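You operate a simulated robot arm through the tools that you are given. There is no shell and no other tool. Be economical: measure what you need, move in short steps, check, and stop when the job is done.

Carry out the task below with a simulated robot arm. There is one attempt and no reset: what you move stays moved.

Task
Press the green meter key two times.

The check looks at the end state, three seconds after you hand in, the way a careful person would. Anything else that was tipped, shoved, dropped, spilled or broken makes it a failure.

Robot
A 6-joint arm with a two-finger parallel gripper, fixed in place. Base frame: the origin is at the foot of the arm, x ahead of it, y to its left, z up. Readings come in mm, degrees, newtons and seconds.
Its first joint turns from -66.0 to 66.0 degrees. Payload 2.7 kg.
Tool frame: the origin (TCP) lies between the finger pads and is the grasp point; the fingertips stand 23 mm ahead of it; z points along the fingers, y is the line along which they close. Largest opening 94 mm; finger width 38, thickness 10; the body of the gripper, 54 by 96 mm, starts 39 mm behind the TCP.
Orientation is told as [roll, pitch, yaw] about the base's x, y, z axes, in that order, counted from this pose: with the fingers straight down and closing along the base's y, the tool's x points along the base's -x, its y along +y and its z along -z.

Tools
- The arm moves only by the tool drive_tool. Its arguments are lists of equal length, an entry for each row: "linear": the shift along the tool's x, y, z in units of 25 mm (1.0 is 25 mm), a list of three; "rot": the turn, a rotation vector about the tool's x, y, z in units of 8 degrees (1.0 is 8 degrees), a list of three. In form: {"linear": [[x, y, z], ...], "rot": [[ax, ay, az], ...]}. A call has 1 to 10 rows; each row shifts and turns the commanded pose from where the row before left it, along the tool's axes as they then stand. "gripper" is the opening, from 0 (shut) to 1 (fully open), set as the call begins (left out, the last holds). A call with a number of a shift or a turn outside -1 to 1 is refused whole. Rows are played at 5 a second. More than 50 mm and 8.6 degrees between two rows, or a gripper value outside its range, and nothing of the call is played. A pose out of reach is approached as far as the arm can. The call stops where the force on the tool passes 40 N (or 10 N more than at its start, if that is more) or the arm is blocked; 0.2 s more then pass. The fingers move at their own pace (about 45 mm/s each) and stop on an object; they squeeze with about 30 N. The grip force told is the motor's: it shows also when the fingers shut on nothing. Time passes only in rows, and 0.2 s behind the last, so rows that do not move let the fingers close. It gives the time, the measured TCP pose, the force on the tool (base axes), the opening and the grip force at its end, in the units of the frame above (readings bear some noise), and new pictures: "pictures" is both (left out), scene, wrist or none.
- Cameras (640 x 400 px; columns grow to the right, rows downward): "scene" is fixed at [86.4, -450.7, 1394.1]; the picture's right is [0.59, -0.81, 0.00], its down [-0.54, -0.40, -0.74] and it looks along [0.60, 0.44, -0.67] (base axes); focal length 266 px, centre (320, 200). "wrist" rides on the gripper at [86, 16, -74] in the tool frame; the picture's right is [-0.18, 0.98, 0.00], its down [-0.58, -0.11, -0.81] and it looks along [-0.79, -0.15, 0.59] (tool axes); focal length 243 px, centre (320, 200). There is no depth. A picture from a camera that has moved, and an enlarged one, comes with that camera's place and axes in the base frame and with its lens.
- inspect(camera, box): a new picture of the part [left, top, right, bottom] of that camera's present view, enlarged. No time passes.
- sign_off(): hands the job in; it is judged then, once.

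Work in short steps. Places have to be worked out from the pictures, the camera data and where the tool is seen: move nearer, look again, correct. Check each grasp and each placing, and mend what went wrong. You have 90 turns and 170 pictures in all, those below and enlarged ones among them. Open the gripper and draw the arm clear of the work before you hand the job in, unless the task says otherwise; then end with one line.

The tools are called after "Request:" as a command line: name --argument value ..., lists and objects as JSON in quotes. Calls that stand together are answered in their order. drive_tool: Moves the arm, as the interface text tells. Its arguments: {"type":"object","properties":{"linear":{"type":"array","items":{"type":"array","items":{"type":"number"}}},"rot":{"type":"array","items":{"type":"array","items":{"type":"number"}}},"gripper":{"type":"number"},"pictures":{"type":"string","enum":["both","scene","wrist","none"]}},"required":["linear","rot"]} The other tools are called the same way: inspect (camera, box) takes an enlarged picture of a part of a camera's view; sign_off () hands the job in.

At the start:

```text
time_s: 0.0
tool_pos: [301.0, -195.2, 1217.4]
tcp_rot: [0.0, 0.0, 0.0]
wrist_force: [0.0, -0.7, -0.1]
width: 94.1
finger_force: 0.0
```

scene: 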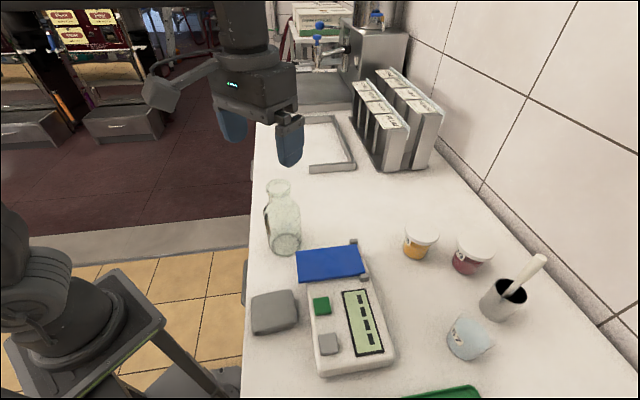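
wrist: 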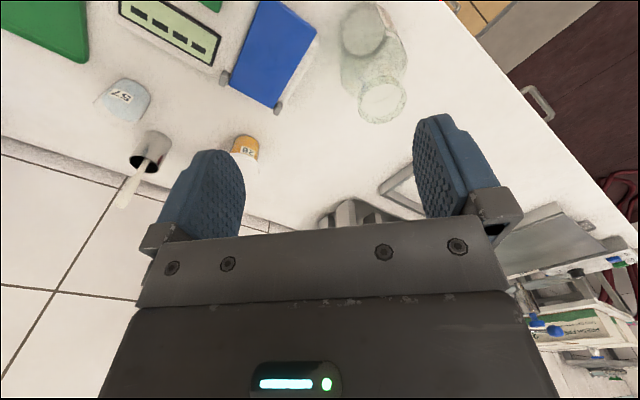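

I see the meter with a green key at about (321,305) in the scene view; I enlarge it to see what it is like.

Request:
inspect --camera "scene" --box '[240, 220, 420, 390]'

Request:
inspect --camera "wrist" --box '[0, 0, 420, 200]'

```text
2.35 times, centred on (330, 305) of scene
camera zoom: at [86.4, -450.7, 1394.1], right [0.59, -0.81, 0.0], down [-0.54, -0.4, -0.74], along [0.6, 0.44, -0.67], focal length 625 px, centre (296, -47)
```

zoom: 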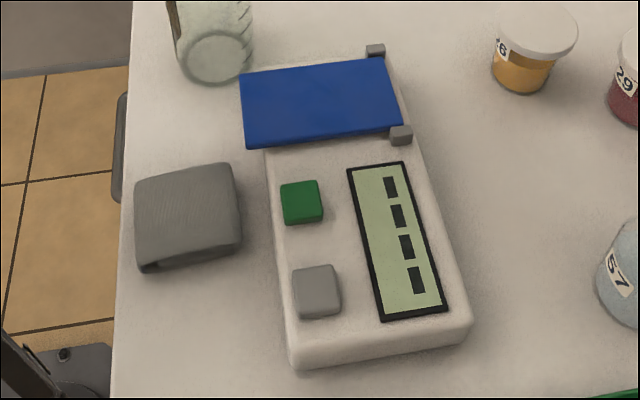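

```text
1.52 times, centred on (210, 100) of wrist
camera zoom: at [214.2, -176.9, 1291.0], right [0.18, 0.98, 0.0], down [0.58, -0.11, 0.81], along [0.79, -0.15, -0.59], focal length 370 px, centre (488, 352)
```

zoom: 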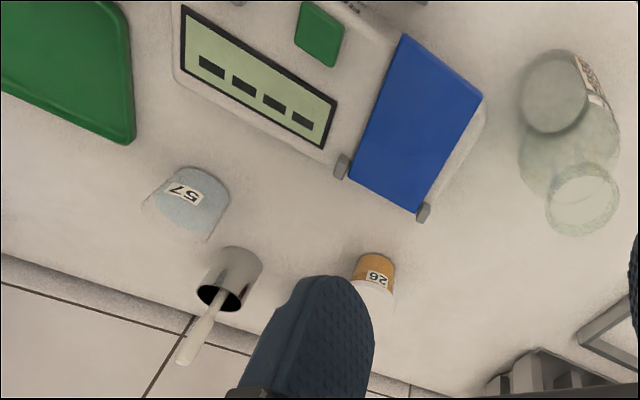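

From both views the green key is near (266, -318) on top of a low body, with the meter's long axis at about 45°. I shut the gripper and move above it, staying high, to look again.

Request:
drive_tool --linear '[[0.3, -1, 0], [0.3, -1, 0], [0.3, -1, 0.5], [0.3, -1, 0.7], [0.2, -0.9, 0.8], [0, 0, 0.8]]' --rot '[[0, 0, 0], [0, 0, 0], [0, 0, 0], [0, 0, 0], [0, 0, 0], [0, 0, 0]]' --gripper 0

```text
time_s: 1.4
tool_pos: [266.5, -316.0, 1148.1]
tcp_rot: [0.0, 0.0, 0.1]
wrist_force: [0.2, 0.1, 0.0]
width: 0.0
finger_force: 30.3
camera wrist: at [180.6, -298.6, 1220.9], right [0.18, 0.98, 0.0], down [0.58, -0.11, 0.81], along [0.79, -0.15, -0.59], focal length 243 px, centre (320, 200)
```

scene: 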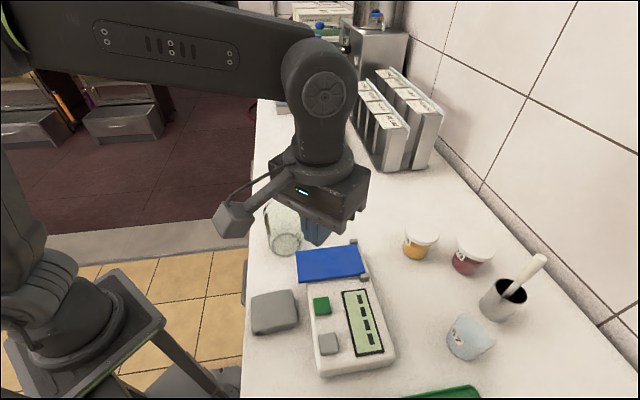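
wrist: 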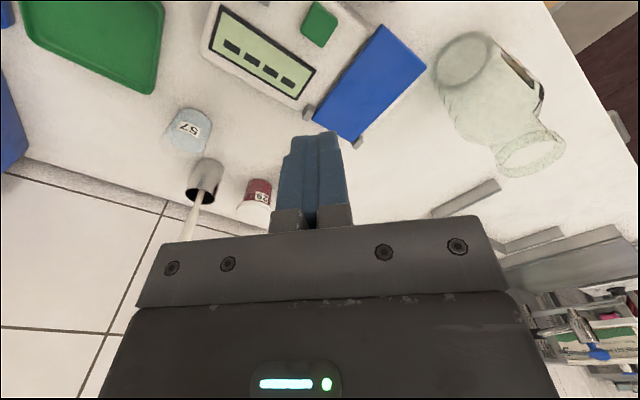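

The key now lies about below the tool, near (265, -316). I come down about 75 mm and look at it against the fingertips.

Request:
drive_tool --linear '[[0, 0, 1], [0, 0, 1], [0, 0, 1], [0, 0, 0]]' --rot '[[0, 0, 0], [0, 0, 0], [0, 0, 0], [0, 0, 0]]'

```text
time_s: 2.4
tool_pos: [266.5, -316.4, 1071.4]
tcp_rot: [0.1, 0.0, 0.0]
wrist_force: [1.2, 0.8, 0.8]
width: 0.1
finger_force: 29.4
camera wrist: at [180.2, -299.2, 1144.8], right [0.18, 0.98, 0.0], down [0.58, -0.11, 0.81], along [0.79, -0.15, -0.59], focal length 243 px, centre (320, 200)
```

scene: 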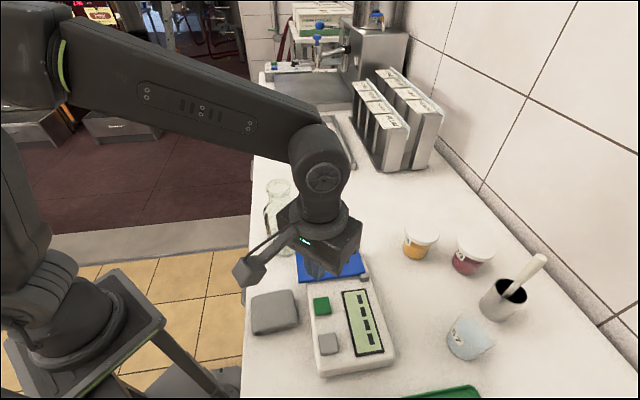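
wrist: 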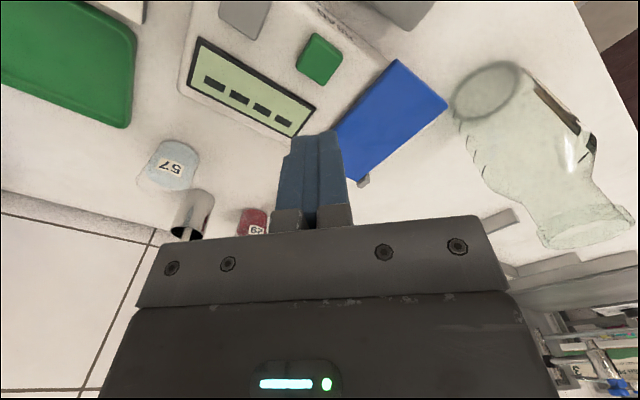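

The key is still ahead of the tip in line; its height is uncertain, so I go down another 45 mm and look again, shifting slightly towards the base.

Request:
drive_tool --linear '[[0.2, 0, 0.9], [0, 0, 0.9], [0, 0, 0]]' --rot '[[0, 0, 0], [0, 0, 0], [0, 0, 0]]'

Request:
inspect --camera "wrist" --box '[200, 0, 440, 150]'

Request:
inspect --camera "scene" --box '[240, 220, 420, 390]'

```text
time_s: 3.2
tool_pos: [260.7, -315.8, 1026.0]
tcp_rot: [-0.1, 0.1, -0.1]
wrist_force: [-0.1, 0.3, 0.0]
width: 0.0
finger_force: 30.2
camera wrist: at [173.7, -298.1, 1100.0], right [0.18, 0.98, 0.0], down [0.58, -0.11, 0.81], along [0.79, -0.15, -0.59], focal length 243 px, centre (320, 200)
```

scene: 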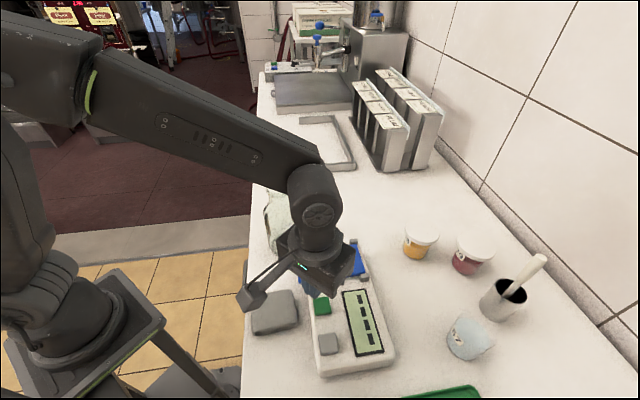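
wrist: 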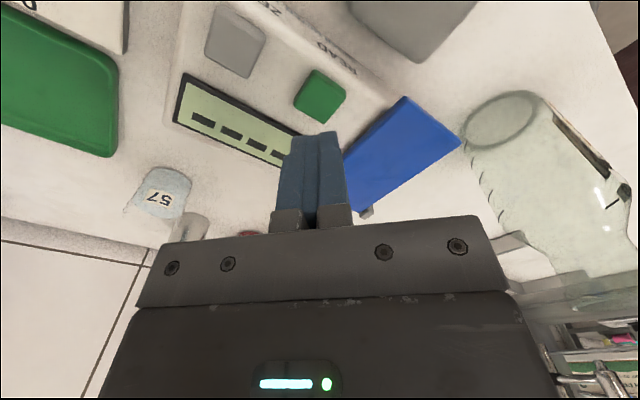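

```text
2.67 times, centred on (320, 75) of wrist
camera zoom: at [173.7, -298.1, 1100.0], right [0.18, 0.98, 0.0], down [0.58, -0.11, 0.81], along [0.79, -0.15, -0.59], focal length 647 px, centre (320, 533)
```

zoom: 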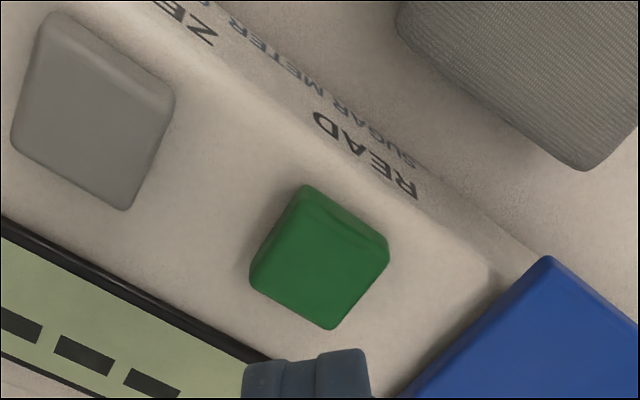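

```text
2.35 times, centred on (330, 305) of scene
camera zoom: at [86.4, -450.7, 1394.1], right [0.59, -0.81, 0.0], down [-0.54, -0.4, -0.74], along [0.6, 0.44, -0.67], focal length 625 px, centre (296, -47)
```

zoom: 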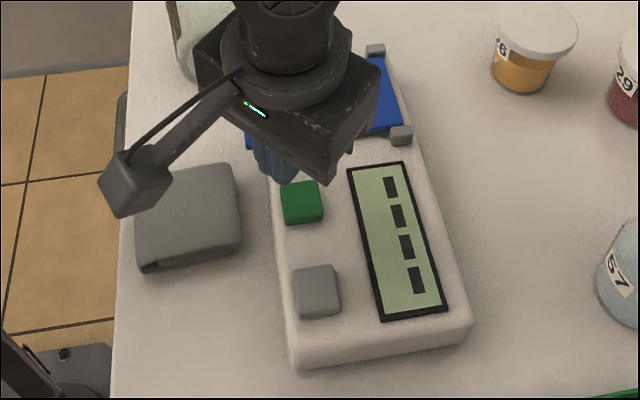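

The key is labelled READ and its top sits near (263, -315, ~948). I descend 25 mm and check alignment in both views.

Request:
drive_tool --linear '[[-0.1, 0, 0.5], [0, 0, 0.5], [0, 0, 0]]' --rot '[[0, 0, 0], [0, 0, 0], [0, 0, 0]]' --pictures "none"

Request:
inspect --camera "wrist" --box '[200, 30, 440, 180]'

Request:
inspect --camera "scene" --box '[270, 260, 370, 340]'

```text
time_s: 4.0
tool_pos: [263.3, -315.0, 1001.3]
tcp_rot: [-0.1, -0.1, 0.0]
wrist_force: [-0.1, -0.6, 0.6]
width: 0.0
finger_force: 29.6
```

```text
2.67 times, centred on (320, 105) of wrist
camera zoom: at [176.6, -299.1, 1075.4], right [0.18, 0.98, 0.0], down [0.58, -0.11, 0.81], along [0.79, -0.15, -0.59], focal length 647 px, centre (320, 453)
```

zoom: 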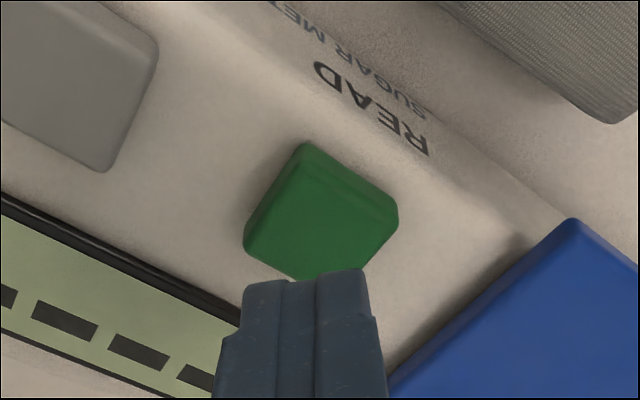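

```text
5.00 times, centred on (320, 300) of scene
camera zoom: at [86.4, -450.7, 1394.1], right [0.59, -0.81, 0.0], down [-0.54, -0.4, -0.74], along [0.6, 0.44, -0.67], focal length 1329 px, centre (320, -300)
```

zoom: 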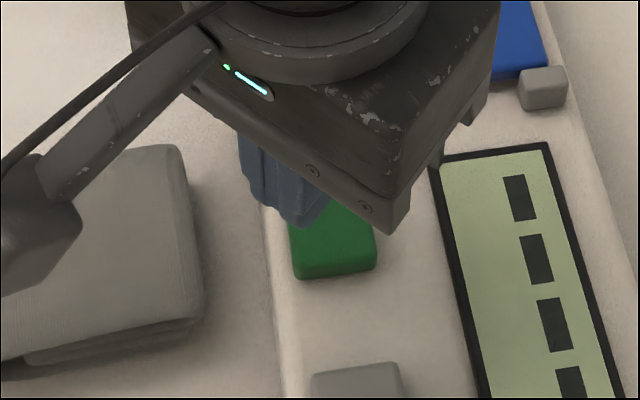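

Views agree within a few mm: key at about (262, -317). I go down another 15 mm to where the tip is close above the key and look.

Request:
drive_tool --linear '[[0.06, -0.04, 0.3], [0, 0, 0.3], [0, 0, 0]]' --rot '[[0, 0, 0], [0, 0, 0], [0, 0, 0]]' --pictures "none"

Request:
inspect --camera "wrist" --box '[200, 30, 440, 180]'

Request:
inspect --camera "scene" --box '[270, 260, 370, 340]'

```text
time_s: 4.8
tool_pos: [262.2, -316.0, 988.1]
tcp_rot: [0.0, 0.0, -0.1]
wrist_force: [0.5, 0.2, 0.0]
width: 0.0
finger_force: 29.6
```

```text
2.67 times, centred on (320, 105) of wrist
camera zoom: at [175.3, -300.0, 1060.9], right [0.18, 0.98, 0.0], down [0.58, -0.11, 0.81], along [0.79, -0.15, -0.59], focal length 647 px, centre (320, 453)
```

zoom: 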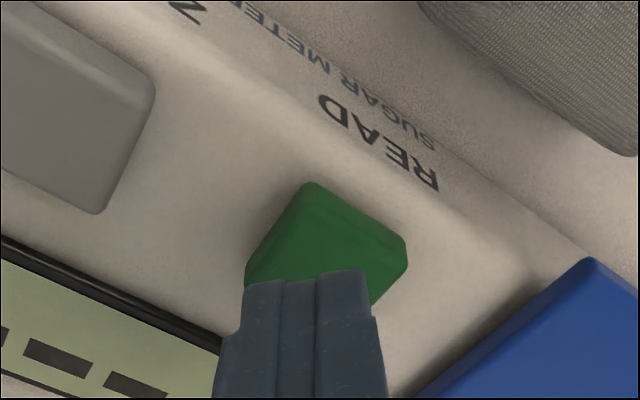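

```text
5.00 times, centred on (320, 300) of scene
camera zoom: at [86.4, -450.7, 1394.1], right [0.59, -0.81, 0.0], down [-0.54, -0.4, -0.74], along [0.6, 0.44, -0.67], focal length 1329 px, centre (320, -300)
```

zoom: 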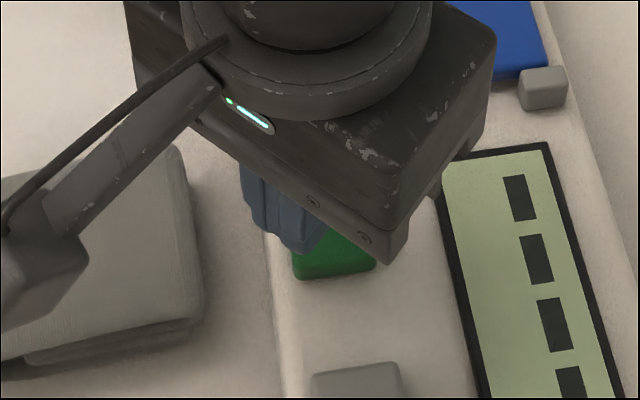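

The tip (at z≈965) is over the key; the residual offsets from the two views are within about 4 mm and cancel out, against a 24 mm key. I lower slowly by 12 mm watching the force.

Request:
drive_tool --linear '[[0, 0, 0.12], [0, 0, 0.12], [0, 0, 0.12], [0, 0, 0.12], [0, 0, 0]]' --rot '[[0, 0, 0], [0, 0, 0], [0, 0, 0], [0, 0, 0], [0, 0, 0]]' --pictures "none"

Request:
inspect --camera "wrist" --box '[200, 30, 440, 180]'

Request:
inspect --camera "scene" --box '[270, 260, 370, 340]'

```text
time_s: 6.0
tool_pos: [261.5, -318.2, 975.2]
tcp_rot: [-0.1, 0.0, 0.0]
wrist_force: [0.0, 0.0, 0.7]
width: 0.1
finger_force: 29.9
```

```text
2.67 times, centred on (320, 105) of wrist
camera zoom: at [175.7, -301.1, 1049.0], right [0.18, 0.98, 0.0], down [0.58, -0.11, 0.81], along [0.79, -0.15, -0.59], focal length 647 px, centre (320, 453)
```

zoom: 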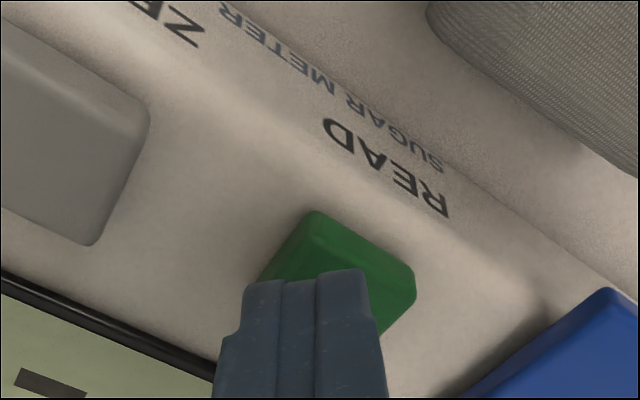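

```text
5.00 times, centred on (320, 300) of scene
camera zoom: at [86.4, -450.7, 1394.1], right [0.59, -0.81, 0.0], down [-0.54, -0.4, -0.74], along [0.6, 0.44, -0.67], focal length 1329 px, centre (320, -300)
```

zoom: 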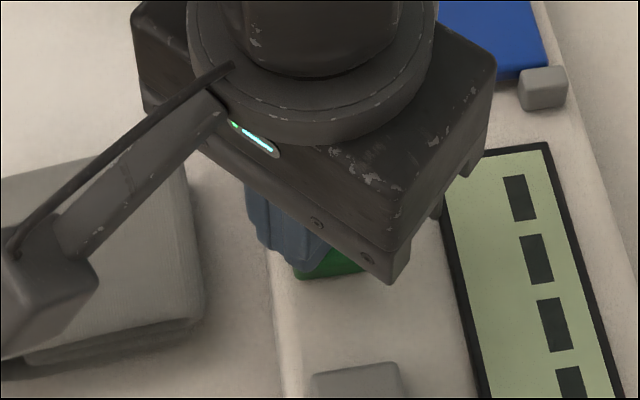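

No contact yet at tip z≈952; the fingertips overlap the key in both views. I continue down in 1.5 mm steps.

Request:
drive_tool --linear '[[-0.04, 0.04, 0.06], [0, 0.04, 0.06], [0, 0, 0.06], [0, 0, 0]]' --rot '[[0, 0, 0], [0, 0, 0], [0, 0, 0], [0, 0, 0]]' --pictures "none"

Request:
inspect --camera "wrist" --box '[200, 30, 440, 180]'

Request:
inspect --camera "scene" --box '[270, 260, 370, 340]'

```text
time_s: 7.0
tool_pos: [263.8, -315.9, 970.6]
tcp_rot: [0.1, 0.0, -0.1]
wrist_force: [-0.7, -0.3, -0.3]
width: 0.0
finger_force: 30.1
```

```text
2.67 times, centred on (320, 105) of wrist
camera zoom: at [176.5, -298.7, 1044.0], right [0.18, 0.98, 0.0], down [0.58, -0.11, 0.81], along [0.79, -0.15, -0.59], focal length 647 px, centre (320, 453)
```

zoom: 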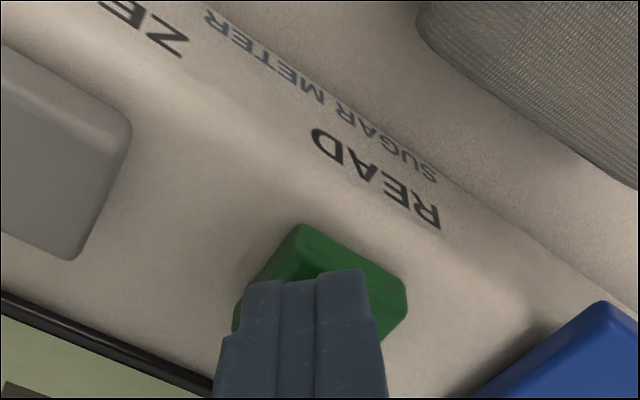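

```text
5.00 times, centred on (320, 300) of scene
camera zoom: at [86.4, -450.7, 1394.1], right [0.59, -0.81, 0.0], down [-0.54, -0.4, -0.74], along [0.6, 0.44, -0.67], focal length 1329 px, centre (320, -300)
```

zoom: 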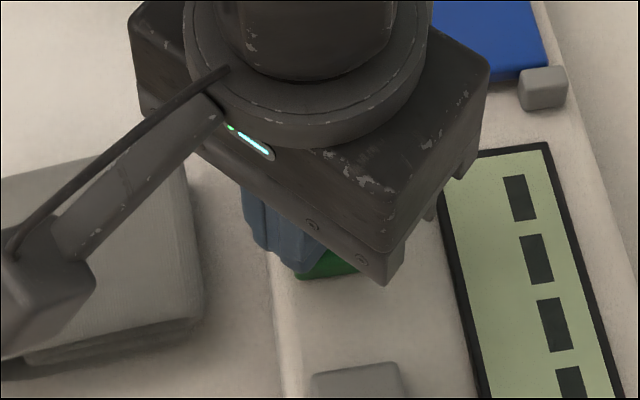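

The finger's shadow now falls on the key, so contact is close and it is well placed. I keep lowering in 1 mm steps.

Request:
drive_tool --linear '[[0, 0, 0.04], [0, 0, 0.04], [0, 0, 0.04], [0, 0, 0]]' --rot '[[0, 0, 0], [0, 0, 0], [0, 0, 0], [0, 0, 0]]' --pictures "none"

Request:
inspect --camera "wrist" --box '[200, 30, 440, 180]'

```text
time_s: 8.0
tool_pos: [262.0, -316.7, 968.8]
tcp_rot: [0.0, 0.0, -0.1]
wrist_force: [0.9, 0.0, -0.2]
width: 0.1
finger_force: 29.5
```

```text
2.67 times, centred on (320, 105) of wrist
camera zoom: at [176.2, -299.0, 1041.7], right [0.18, 0.98, 0.0], down [0.58, -0.11, 0.81], along [0.79, -0.15, -0.59], focal length 647 px, centre (320, 453)
```

zoom: 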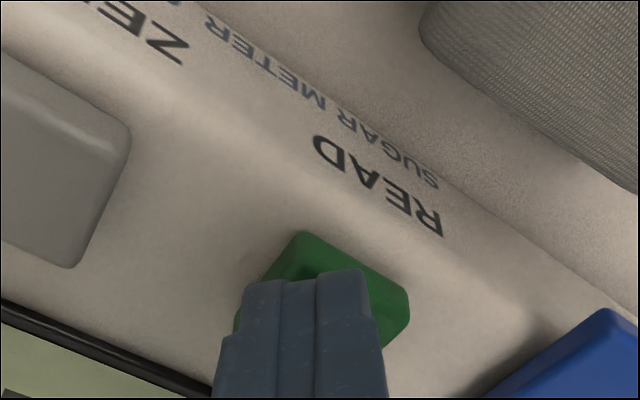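

Still no force; lowering on in 1 mm steps.

Request:
drive_tool --linear '[[0, 0, 0.04], [0, 0, 0.04], [0, 0, 0]]' --rot '[[0, 0, 0], [0, 0, 0], [0, 0, 0]]' --pictures "none"

Request:
inspect --camera "wrist" --box '[200, 30, 440, 180]'

```text
time_s: 8.8
tool_pos: [263.3, -315.6, 966.4]
tcp_rot: [0.0, 0.0, -0.1]
wrist_force: [-0.2, 0.9, 0.0]
width: 0.1
finger_force: 30.0
```

```text
2.67 times, centred on (320, 105) of wrist
camera zoom: at [176.5, -299.0, 1039.2], right [0.18, 0.98, 0.0], down [0.58, -0.11, 0.81], along [0.79, -0.15, -0.59], focal length 647 px, centre (320, 453)
```

zoom: 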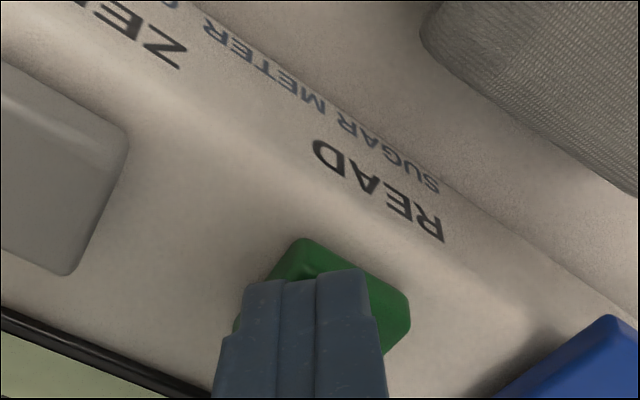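

Force is still nil at tip z≈943.5, with the gap nearly closed. I go down 1.5 mm.

Request:
drive_tool --linear '[[0, 0, 0.03], [0, 0, 0.03], [0, 0, 0]]' --rot '[[0, 0, 0], [0, 0, 0], [0, 0, 0]]' --pictures "none"

Request:
inspect --camera "wrist" --box '[200, 30, 440, 180]'

```text
time_s: 9.6
tool_pos: [263.3, -316.2, 963.6]
tcp_rot: [0.1, 0.0, 0.0]
wrist_force: [-0.1, -0.4, -0.8]
width: 0.0
finger_force: 29.8
```

```text
2.67 times, centred on (320, 105) of wrist
camera zoom: at [176.1, -298.5, 1037.7], right [0.18, 0.98, 0.0], down [0.58, -0.11, 0.81], along [0.79, -0.15, -0.59], focal length 647 px, centre (320, 453)
```

zoom: 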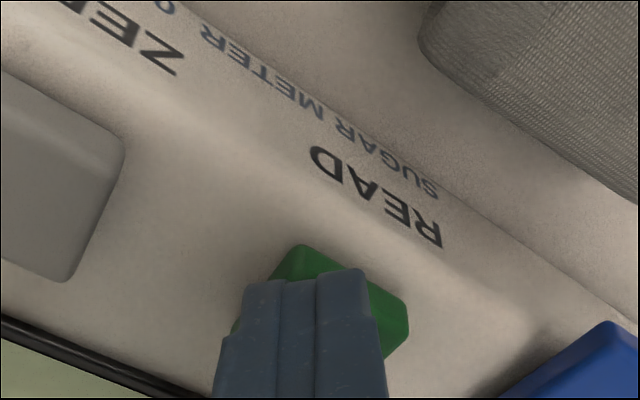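

No shadow gap is left on the key now. I go 1.5 mm further and check both views for contact.

Request:
drive_tool --linear '[[0, 0, 0.03], [0, 0, 0.03], [0, 0, 0]]' --rot '[[0, 0, 0], [0, 0, 0], [0, 0, 0]]' --pictures "none"

Request:
inspect --camera "wrist" --box '[260, 90, 380, 165]'

Request:
inspect --camera "scene" --box '[270, 260, 370, 340]'

```text
time_s: 10.4
tool_pos: [262.2, -313.4, 962.3]
tcp_rot: [0.0, 0.0, 0.0]
wrist_force: [0.2, 0.1, 0.1]
width: 0.1
finger_force: 29.5
```

```text
5.33 times, centred on (320, 128) of wrist
camera zoom: at [176.0, -297.7, 1036.1], right [0.18, 0.98, 0.0], down [0.58, -0.11, 0.81], along [0.79, -0.15, -0.59], focal length 1294 px, centre (320, 587)
```

zoom: 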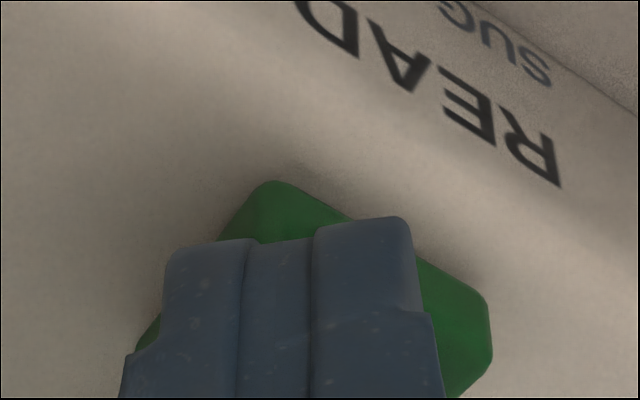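

```text
5.00 times, centred on (320, 300) of scene
camera zoom: at [86.4, -450.7, 1394.1], right [0.59, -0.81, 0.0], down [-0.54, -0.4, -0.74], along [0.6, 0.44, -0.67], focal length 1329 px, centre (320, -300)
```

zoom: 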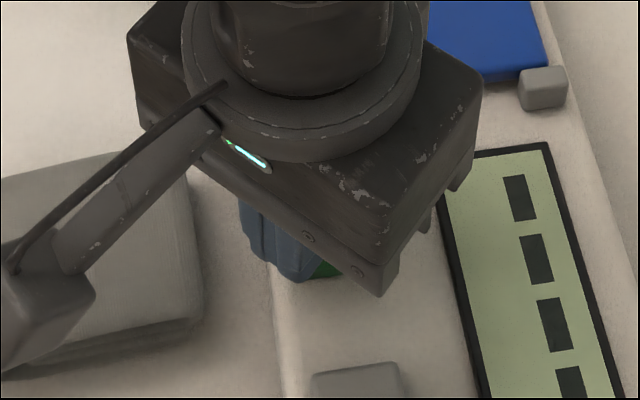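

Rechecking the sight lines: wrist and scene rays actually meet at about (272, -318, 930), so the key lies lower and farther than I took it, which explains the missing contact. I shift +x by 9 mm at this height and look.

Request:
drive_tool --linear '[[-0.18, -0.04, 0], [-0.18, -0.04, 0], [0, 0, 0]]' --rot '[[0, 0, 0], [0, 0, 0], [0, 0, 0]]' --pictures "none"

Request:
inspect --camera "wrist" --box '[200, 30, 440, 180]'

Request:
inspect --camera "scene" --box '[270, 260, 370, 340]'

```text
time_s: 11.2
tool_pos: [271.8, -317.5, 962.3]
tcp_rot: [0.0, -0.1, 0.0]
wrist_force: [0.4, 0.2, 0.7]
width: 0.1
finger_force: 30.3
```

```text
2.67 times, centred on (320, 105) of wrist
camera zoom: at [185.0, -300.0, 1035.9], right [0.18, 0.98, 0.0], down [0.58, -0.11, 0.81], along [0.79, -0.15, -0.59], focal length 647 px, centre (320, 453)
```

zoom: 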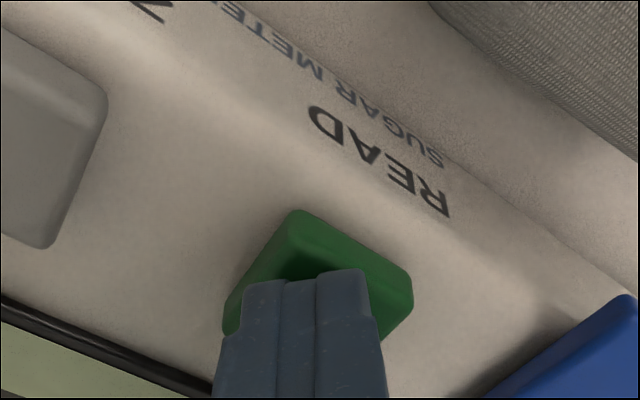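

```text
5.00 times, centred on (320, 300) of scene
camera zoom: at [86.4, -450.7, 1394.1], right [0.59, -0.81, 0.0], down [-0.54, -0.4, -0.74], along [0.6, 0.44, -0.67], focal length 1329 px, centre (320, -300)
```

zoom: 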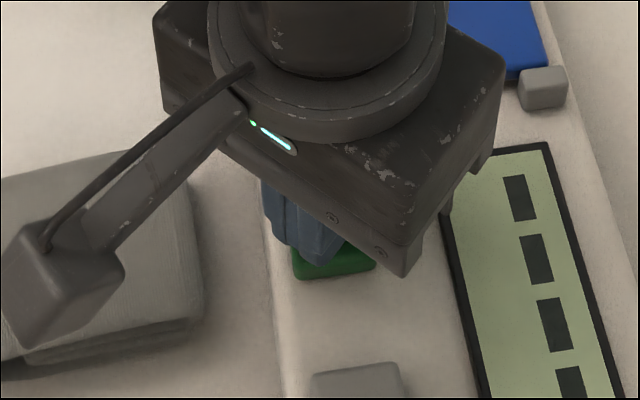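

Now both views place the tip over the key with a small shadow gap. I lower 4 mm in 1 mm rows.

Request:
drive_tool --linear '[[0, 0, 0.04], [0, 0, 0.04], [0, 0, 0.04], [0, 0, 0.04], [0, 0, 0]]' --rot '[[0, 0, 0], [0, 0, 0], [0, 0, 0], [0, 0, 0], [0, 0, 0]]' --pictures "none"

Request:
inspect --camera "wrist" --box '[200, 30, 440, 180]'

```text
time_s: 12.4
tool_pos: [272.2, -317.2, 959.4]
tcp_rot: [0.1, 0.0, 0.1]
wrist_force: [0.6, -0.8, 2.0]
width: 0.2
finger_force: 30.2
```

```text
2.67 times, centred on (320, 105) of wrist
camera zoom: at [185.0, -300.1, 1031.9], right [0.18, 0.98, 0.0], down [0.58, -0.11, 0.81], along [0.79, -0.15, -0.59], focal length 647 px, centre (320, 453)
```

zoom: 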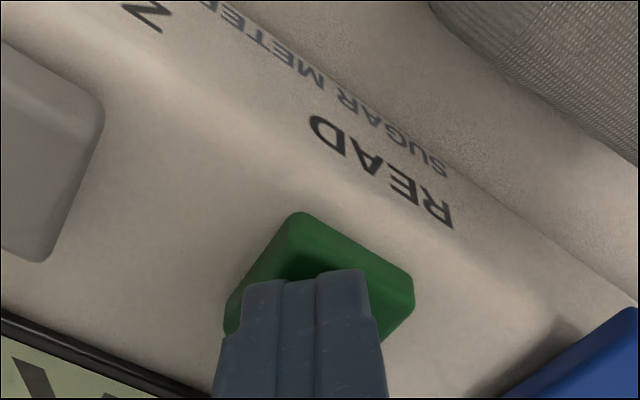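

The key now follows the finger (it stays put in the wrist view while the body moves), and the display seems changed. I check the display before going on.

Request:
inspect --camera "scene" --box '[290, 260, 410, 380]'

Request:
inspect --camera "wrist" --box '[80, 80, 300, 220]'

```text
3.33 times, centred on (350, 320) of scene
camera zoom: at [86.4, -450.7, 1394.1], right [0.59, -0.81, 0.0], down [-0.54, -0.4, -0.74], along [0.6, 0.44, -0.67], focal length 886 px, centre (220, -200)
```

zoom: 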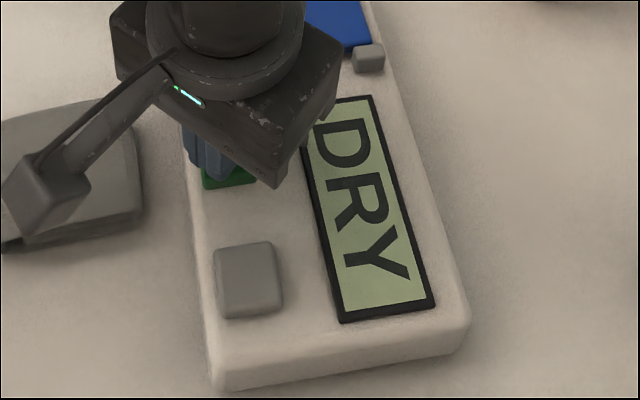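

```text
2.86 times, centred on (190, 150) of wrist
camera zoom: at [185.0, -300.1, 1031.9], right [0.18, 0.98, 0.0], down [0.58, -0.11, 0.81], along [0.79, -0.15, -0.59], focal length 693 px, centre (691, 343)
```

zoom: 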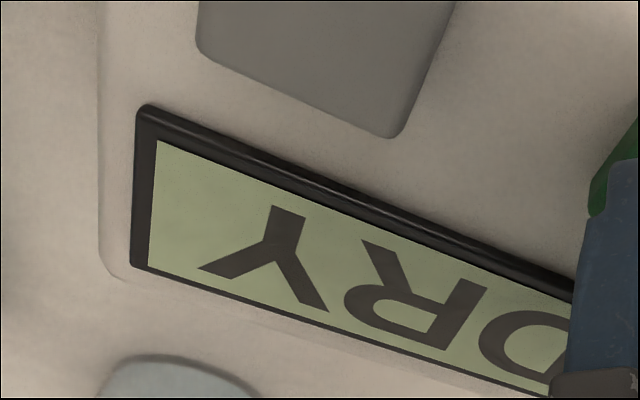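

The display went from dashes to "DRY", so press one registered. I raise 10 mm to release the key and check.

Request:
drive_tool --linear '[[0, 0, -0.2], [0, 0, -0.2], [0, 0, 0], [0, 0, 0], [0, 0, 0]]' --rot '[[0, 0, 0], [0, 0, 0], [0, 0, 0], [0, 0, 0], [0, 0, 0]]' --pictures "none"

Request:
inspect --camera "scene" --box '[290, 260, 410, 380]'

Request:
inspect --camera "wrist" --box '[200, 30, 440, 180]'

```text
time_s: 13.6
tool_pos: [270.9, -317.5, 968.5]
tcp_rot: [0.0, 0.0, 0.0]
wrist_force: [-0.1, 0.1, -0.7]
width: 0.1
finger_force: 30.0
```

```text
3.33 times, centred on (350, 320) of scene
camera zoom: at [86.4, -450.7, 1394.1], right [0.59, -0.81, 0.0], down [-0.54, -0.4, -0.74], along [0.6, 0.44, -0.67], focal length 886 px, centre (220, -200)
```

zoom: 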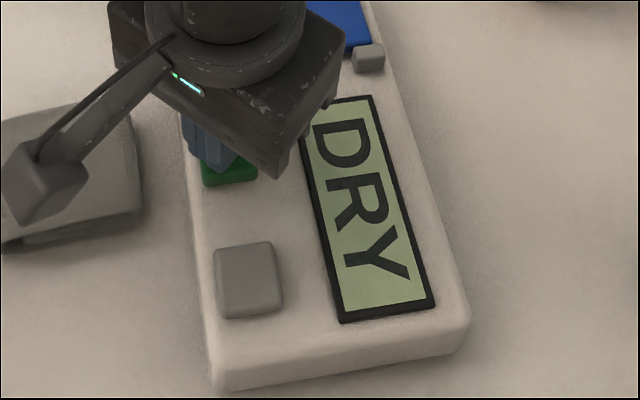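

```text
2.67 times, centred on (320, 105) of wrist
camera zoom: at [184.8, -300.3, 1042.2], right [0.18, 0.98, 0.0], down [0.58, -0.11, 0.81], along [0.79, -0.15, -0.59], focal length 647 px, centre (320, 453)
```

zoom: 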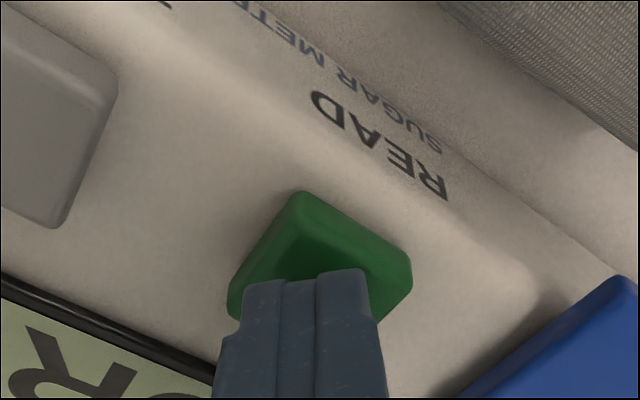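

The key is released and the display still reads DRY. I press a second time to the same depth plus 0.5 mm.

Request:
drive_tool --linear '[[0, 0, 0.2], [0, 0, 0.1], [0, 0, 0.04], [0, 0, 0.04], [0, 0, 0.04], [0, 0, 0], [0, 0, 0]]' --rot '[[0, 0, 0], [0, 0, 0], [0, 0, 0], [0, 0, 0], [0, 0, 0], [0, 0, 0], [0, 0, 0]]' --pictures "none"

Request:
inspect --camera "scene" --box '[290, 260, 410, 380]'

Request:
inspect --camera "wrist" --box '[200, 30, 440, 180]'

```text
time_s: 15.2
tool_pos: [271.6, -317.6, 957.5]
tcp_rot: [0.0, 0.0, 0.0]
wrist_force: [0.9, 0.3, 2.1]
width: 0.1
finger_force: 30.2
```

```text
3.33 times, centred on (350, 320) of scene
camera zoom: at [86.4, -450.7, 1394.1], right [0.59, -0.81, 0.0], down [-0.54, -0.4, -0.74], along [0.6, 0.44, -0.67], focal length 886 px, centre (220, -200)
```

zoom: 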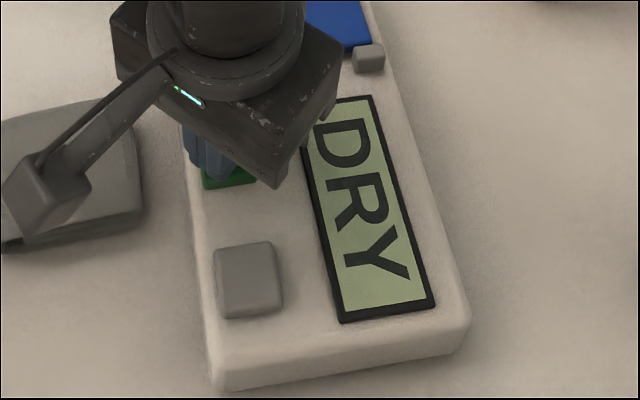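

```text
2.67 times, centred on (320, 105) of wrist
camera zoom: at [185.1, -300.2, 1031.5], right [0.18, 0.98, 0.0], down [0.58, -0.11, 0.81], along [0.79, -0.15, -0.59], focal length 647 px, centre (320, 453)
```

zoom: 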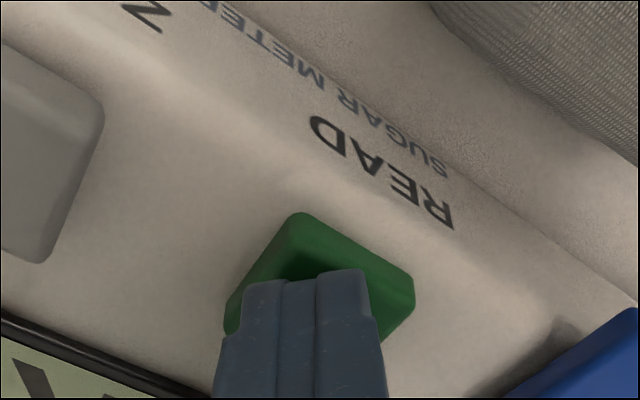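

Same depth and force (2.1 N) as the press that registered; I push 0.5 mm more for margin while held, then rise straight up clear.

Request:
drive_tool --linear '[[0, 0, 0.02], [0, 0, 0], [0, 0, -0.5], [0, 0, -1], [0, 0, -1], [0, 0, -1], [0, 0, -1], [0, 0, -1], [0, 0, -1], [0, 0, 0]]' --rot '[[0, 0, 0], [0, 0, 0], [0, 0, 0], [0, 0, 0], [0, 0, 0], [0, 0, 0], [0, 0, 0], [0, 0, 0], [0, 0, 0], [0, 0, 0]]'

```text
time_s: 17.4
tool_pos: [271.5, -318.1, 1120.2]
tcp_rot: [0.1, 0.0, 0.0]
wrist_force: [0.0, 0.5, 0.4]
width: 0.0
finger_force: 30.2
camera wrist: at [185.0, -300.5, 1194.1], right [0.18, 0.98, 0.0], down [0.58, -0.11, 0.81], along [0.79, -0.15, -0.59], focal length 243 px, centre (320, 200)
```

scene: 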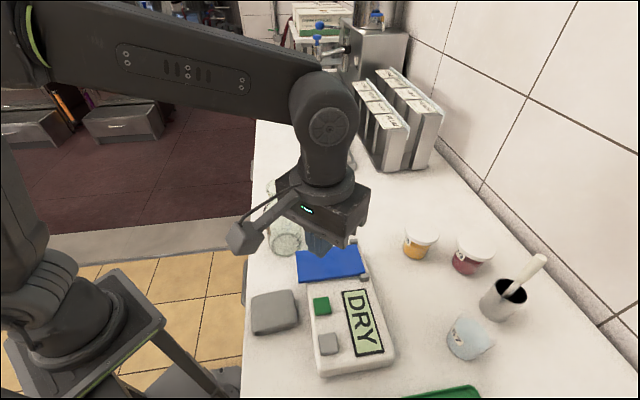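
wrist: 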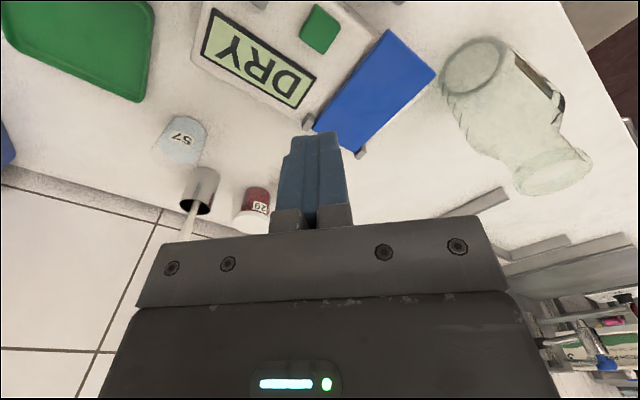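

The meter is in place and undisturbed, still showing DRY. I open the gripper while rising and moving back towards the starting pose.

Request:
drive_tool --linear '[[0, 0, -1], [0, 0, -1], [0, 0, -1], [0, 0.9, -0.6], [0, 0.9, 0], [0, 0.9, 0], [0, 0.9, 0], [0, 0, 0]]' --rot '[[0, 0, 0], [0, 0, 0], [0, 0, 0], [0, 0, 0], [0, 0, 0], [0, 0, 0], [0, 0, 0], [0, 0, 0]]' --gripper 1 --pictures "scene"

```text
time_s: 19.2
tool_pos: [271.2, -226.2, 1209.6]
tcp_rot: [0.0, 0.0, 0.0]
wrist_force: [-0.5, 0.0, 0.9]
width: 94.0
finger_force: 0.0
```

scene: 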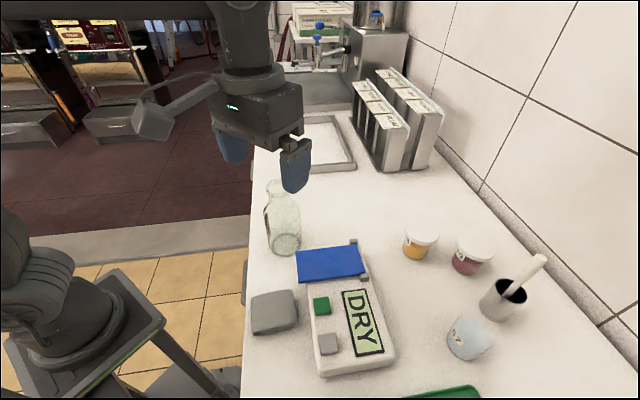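

The key was pressed twice, nothing else has moved, and the arm is clear with the gripper open; I hand in.

Request:
sign_off

```text
The job is handed in.
```

I pressed the green READ key twice, releasing it fully in between. The first press changed the display to "DRY". The second matched it in depth and force but left the display unchanged, so only the first is confirmed on screen. Nothing else was moved.
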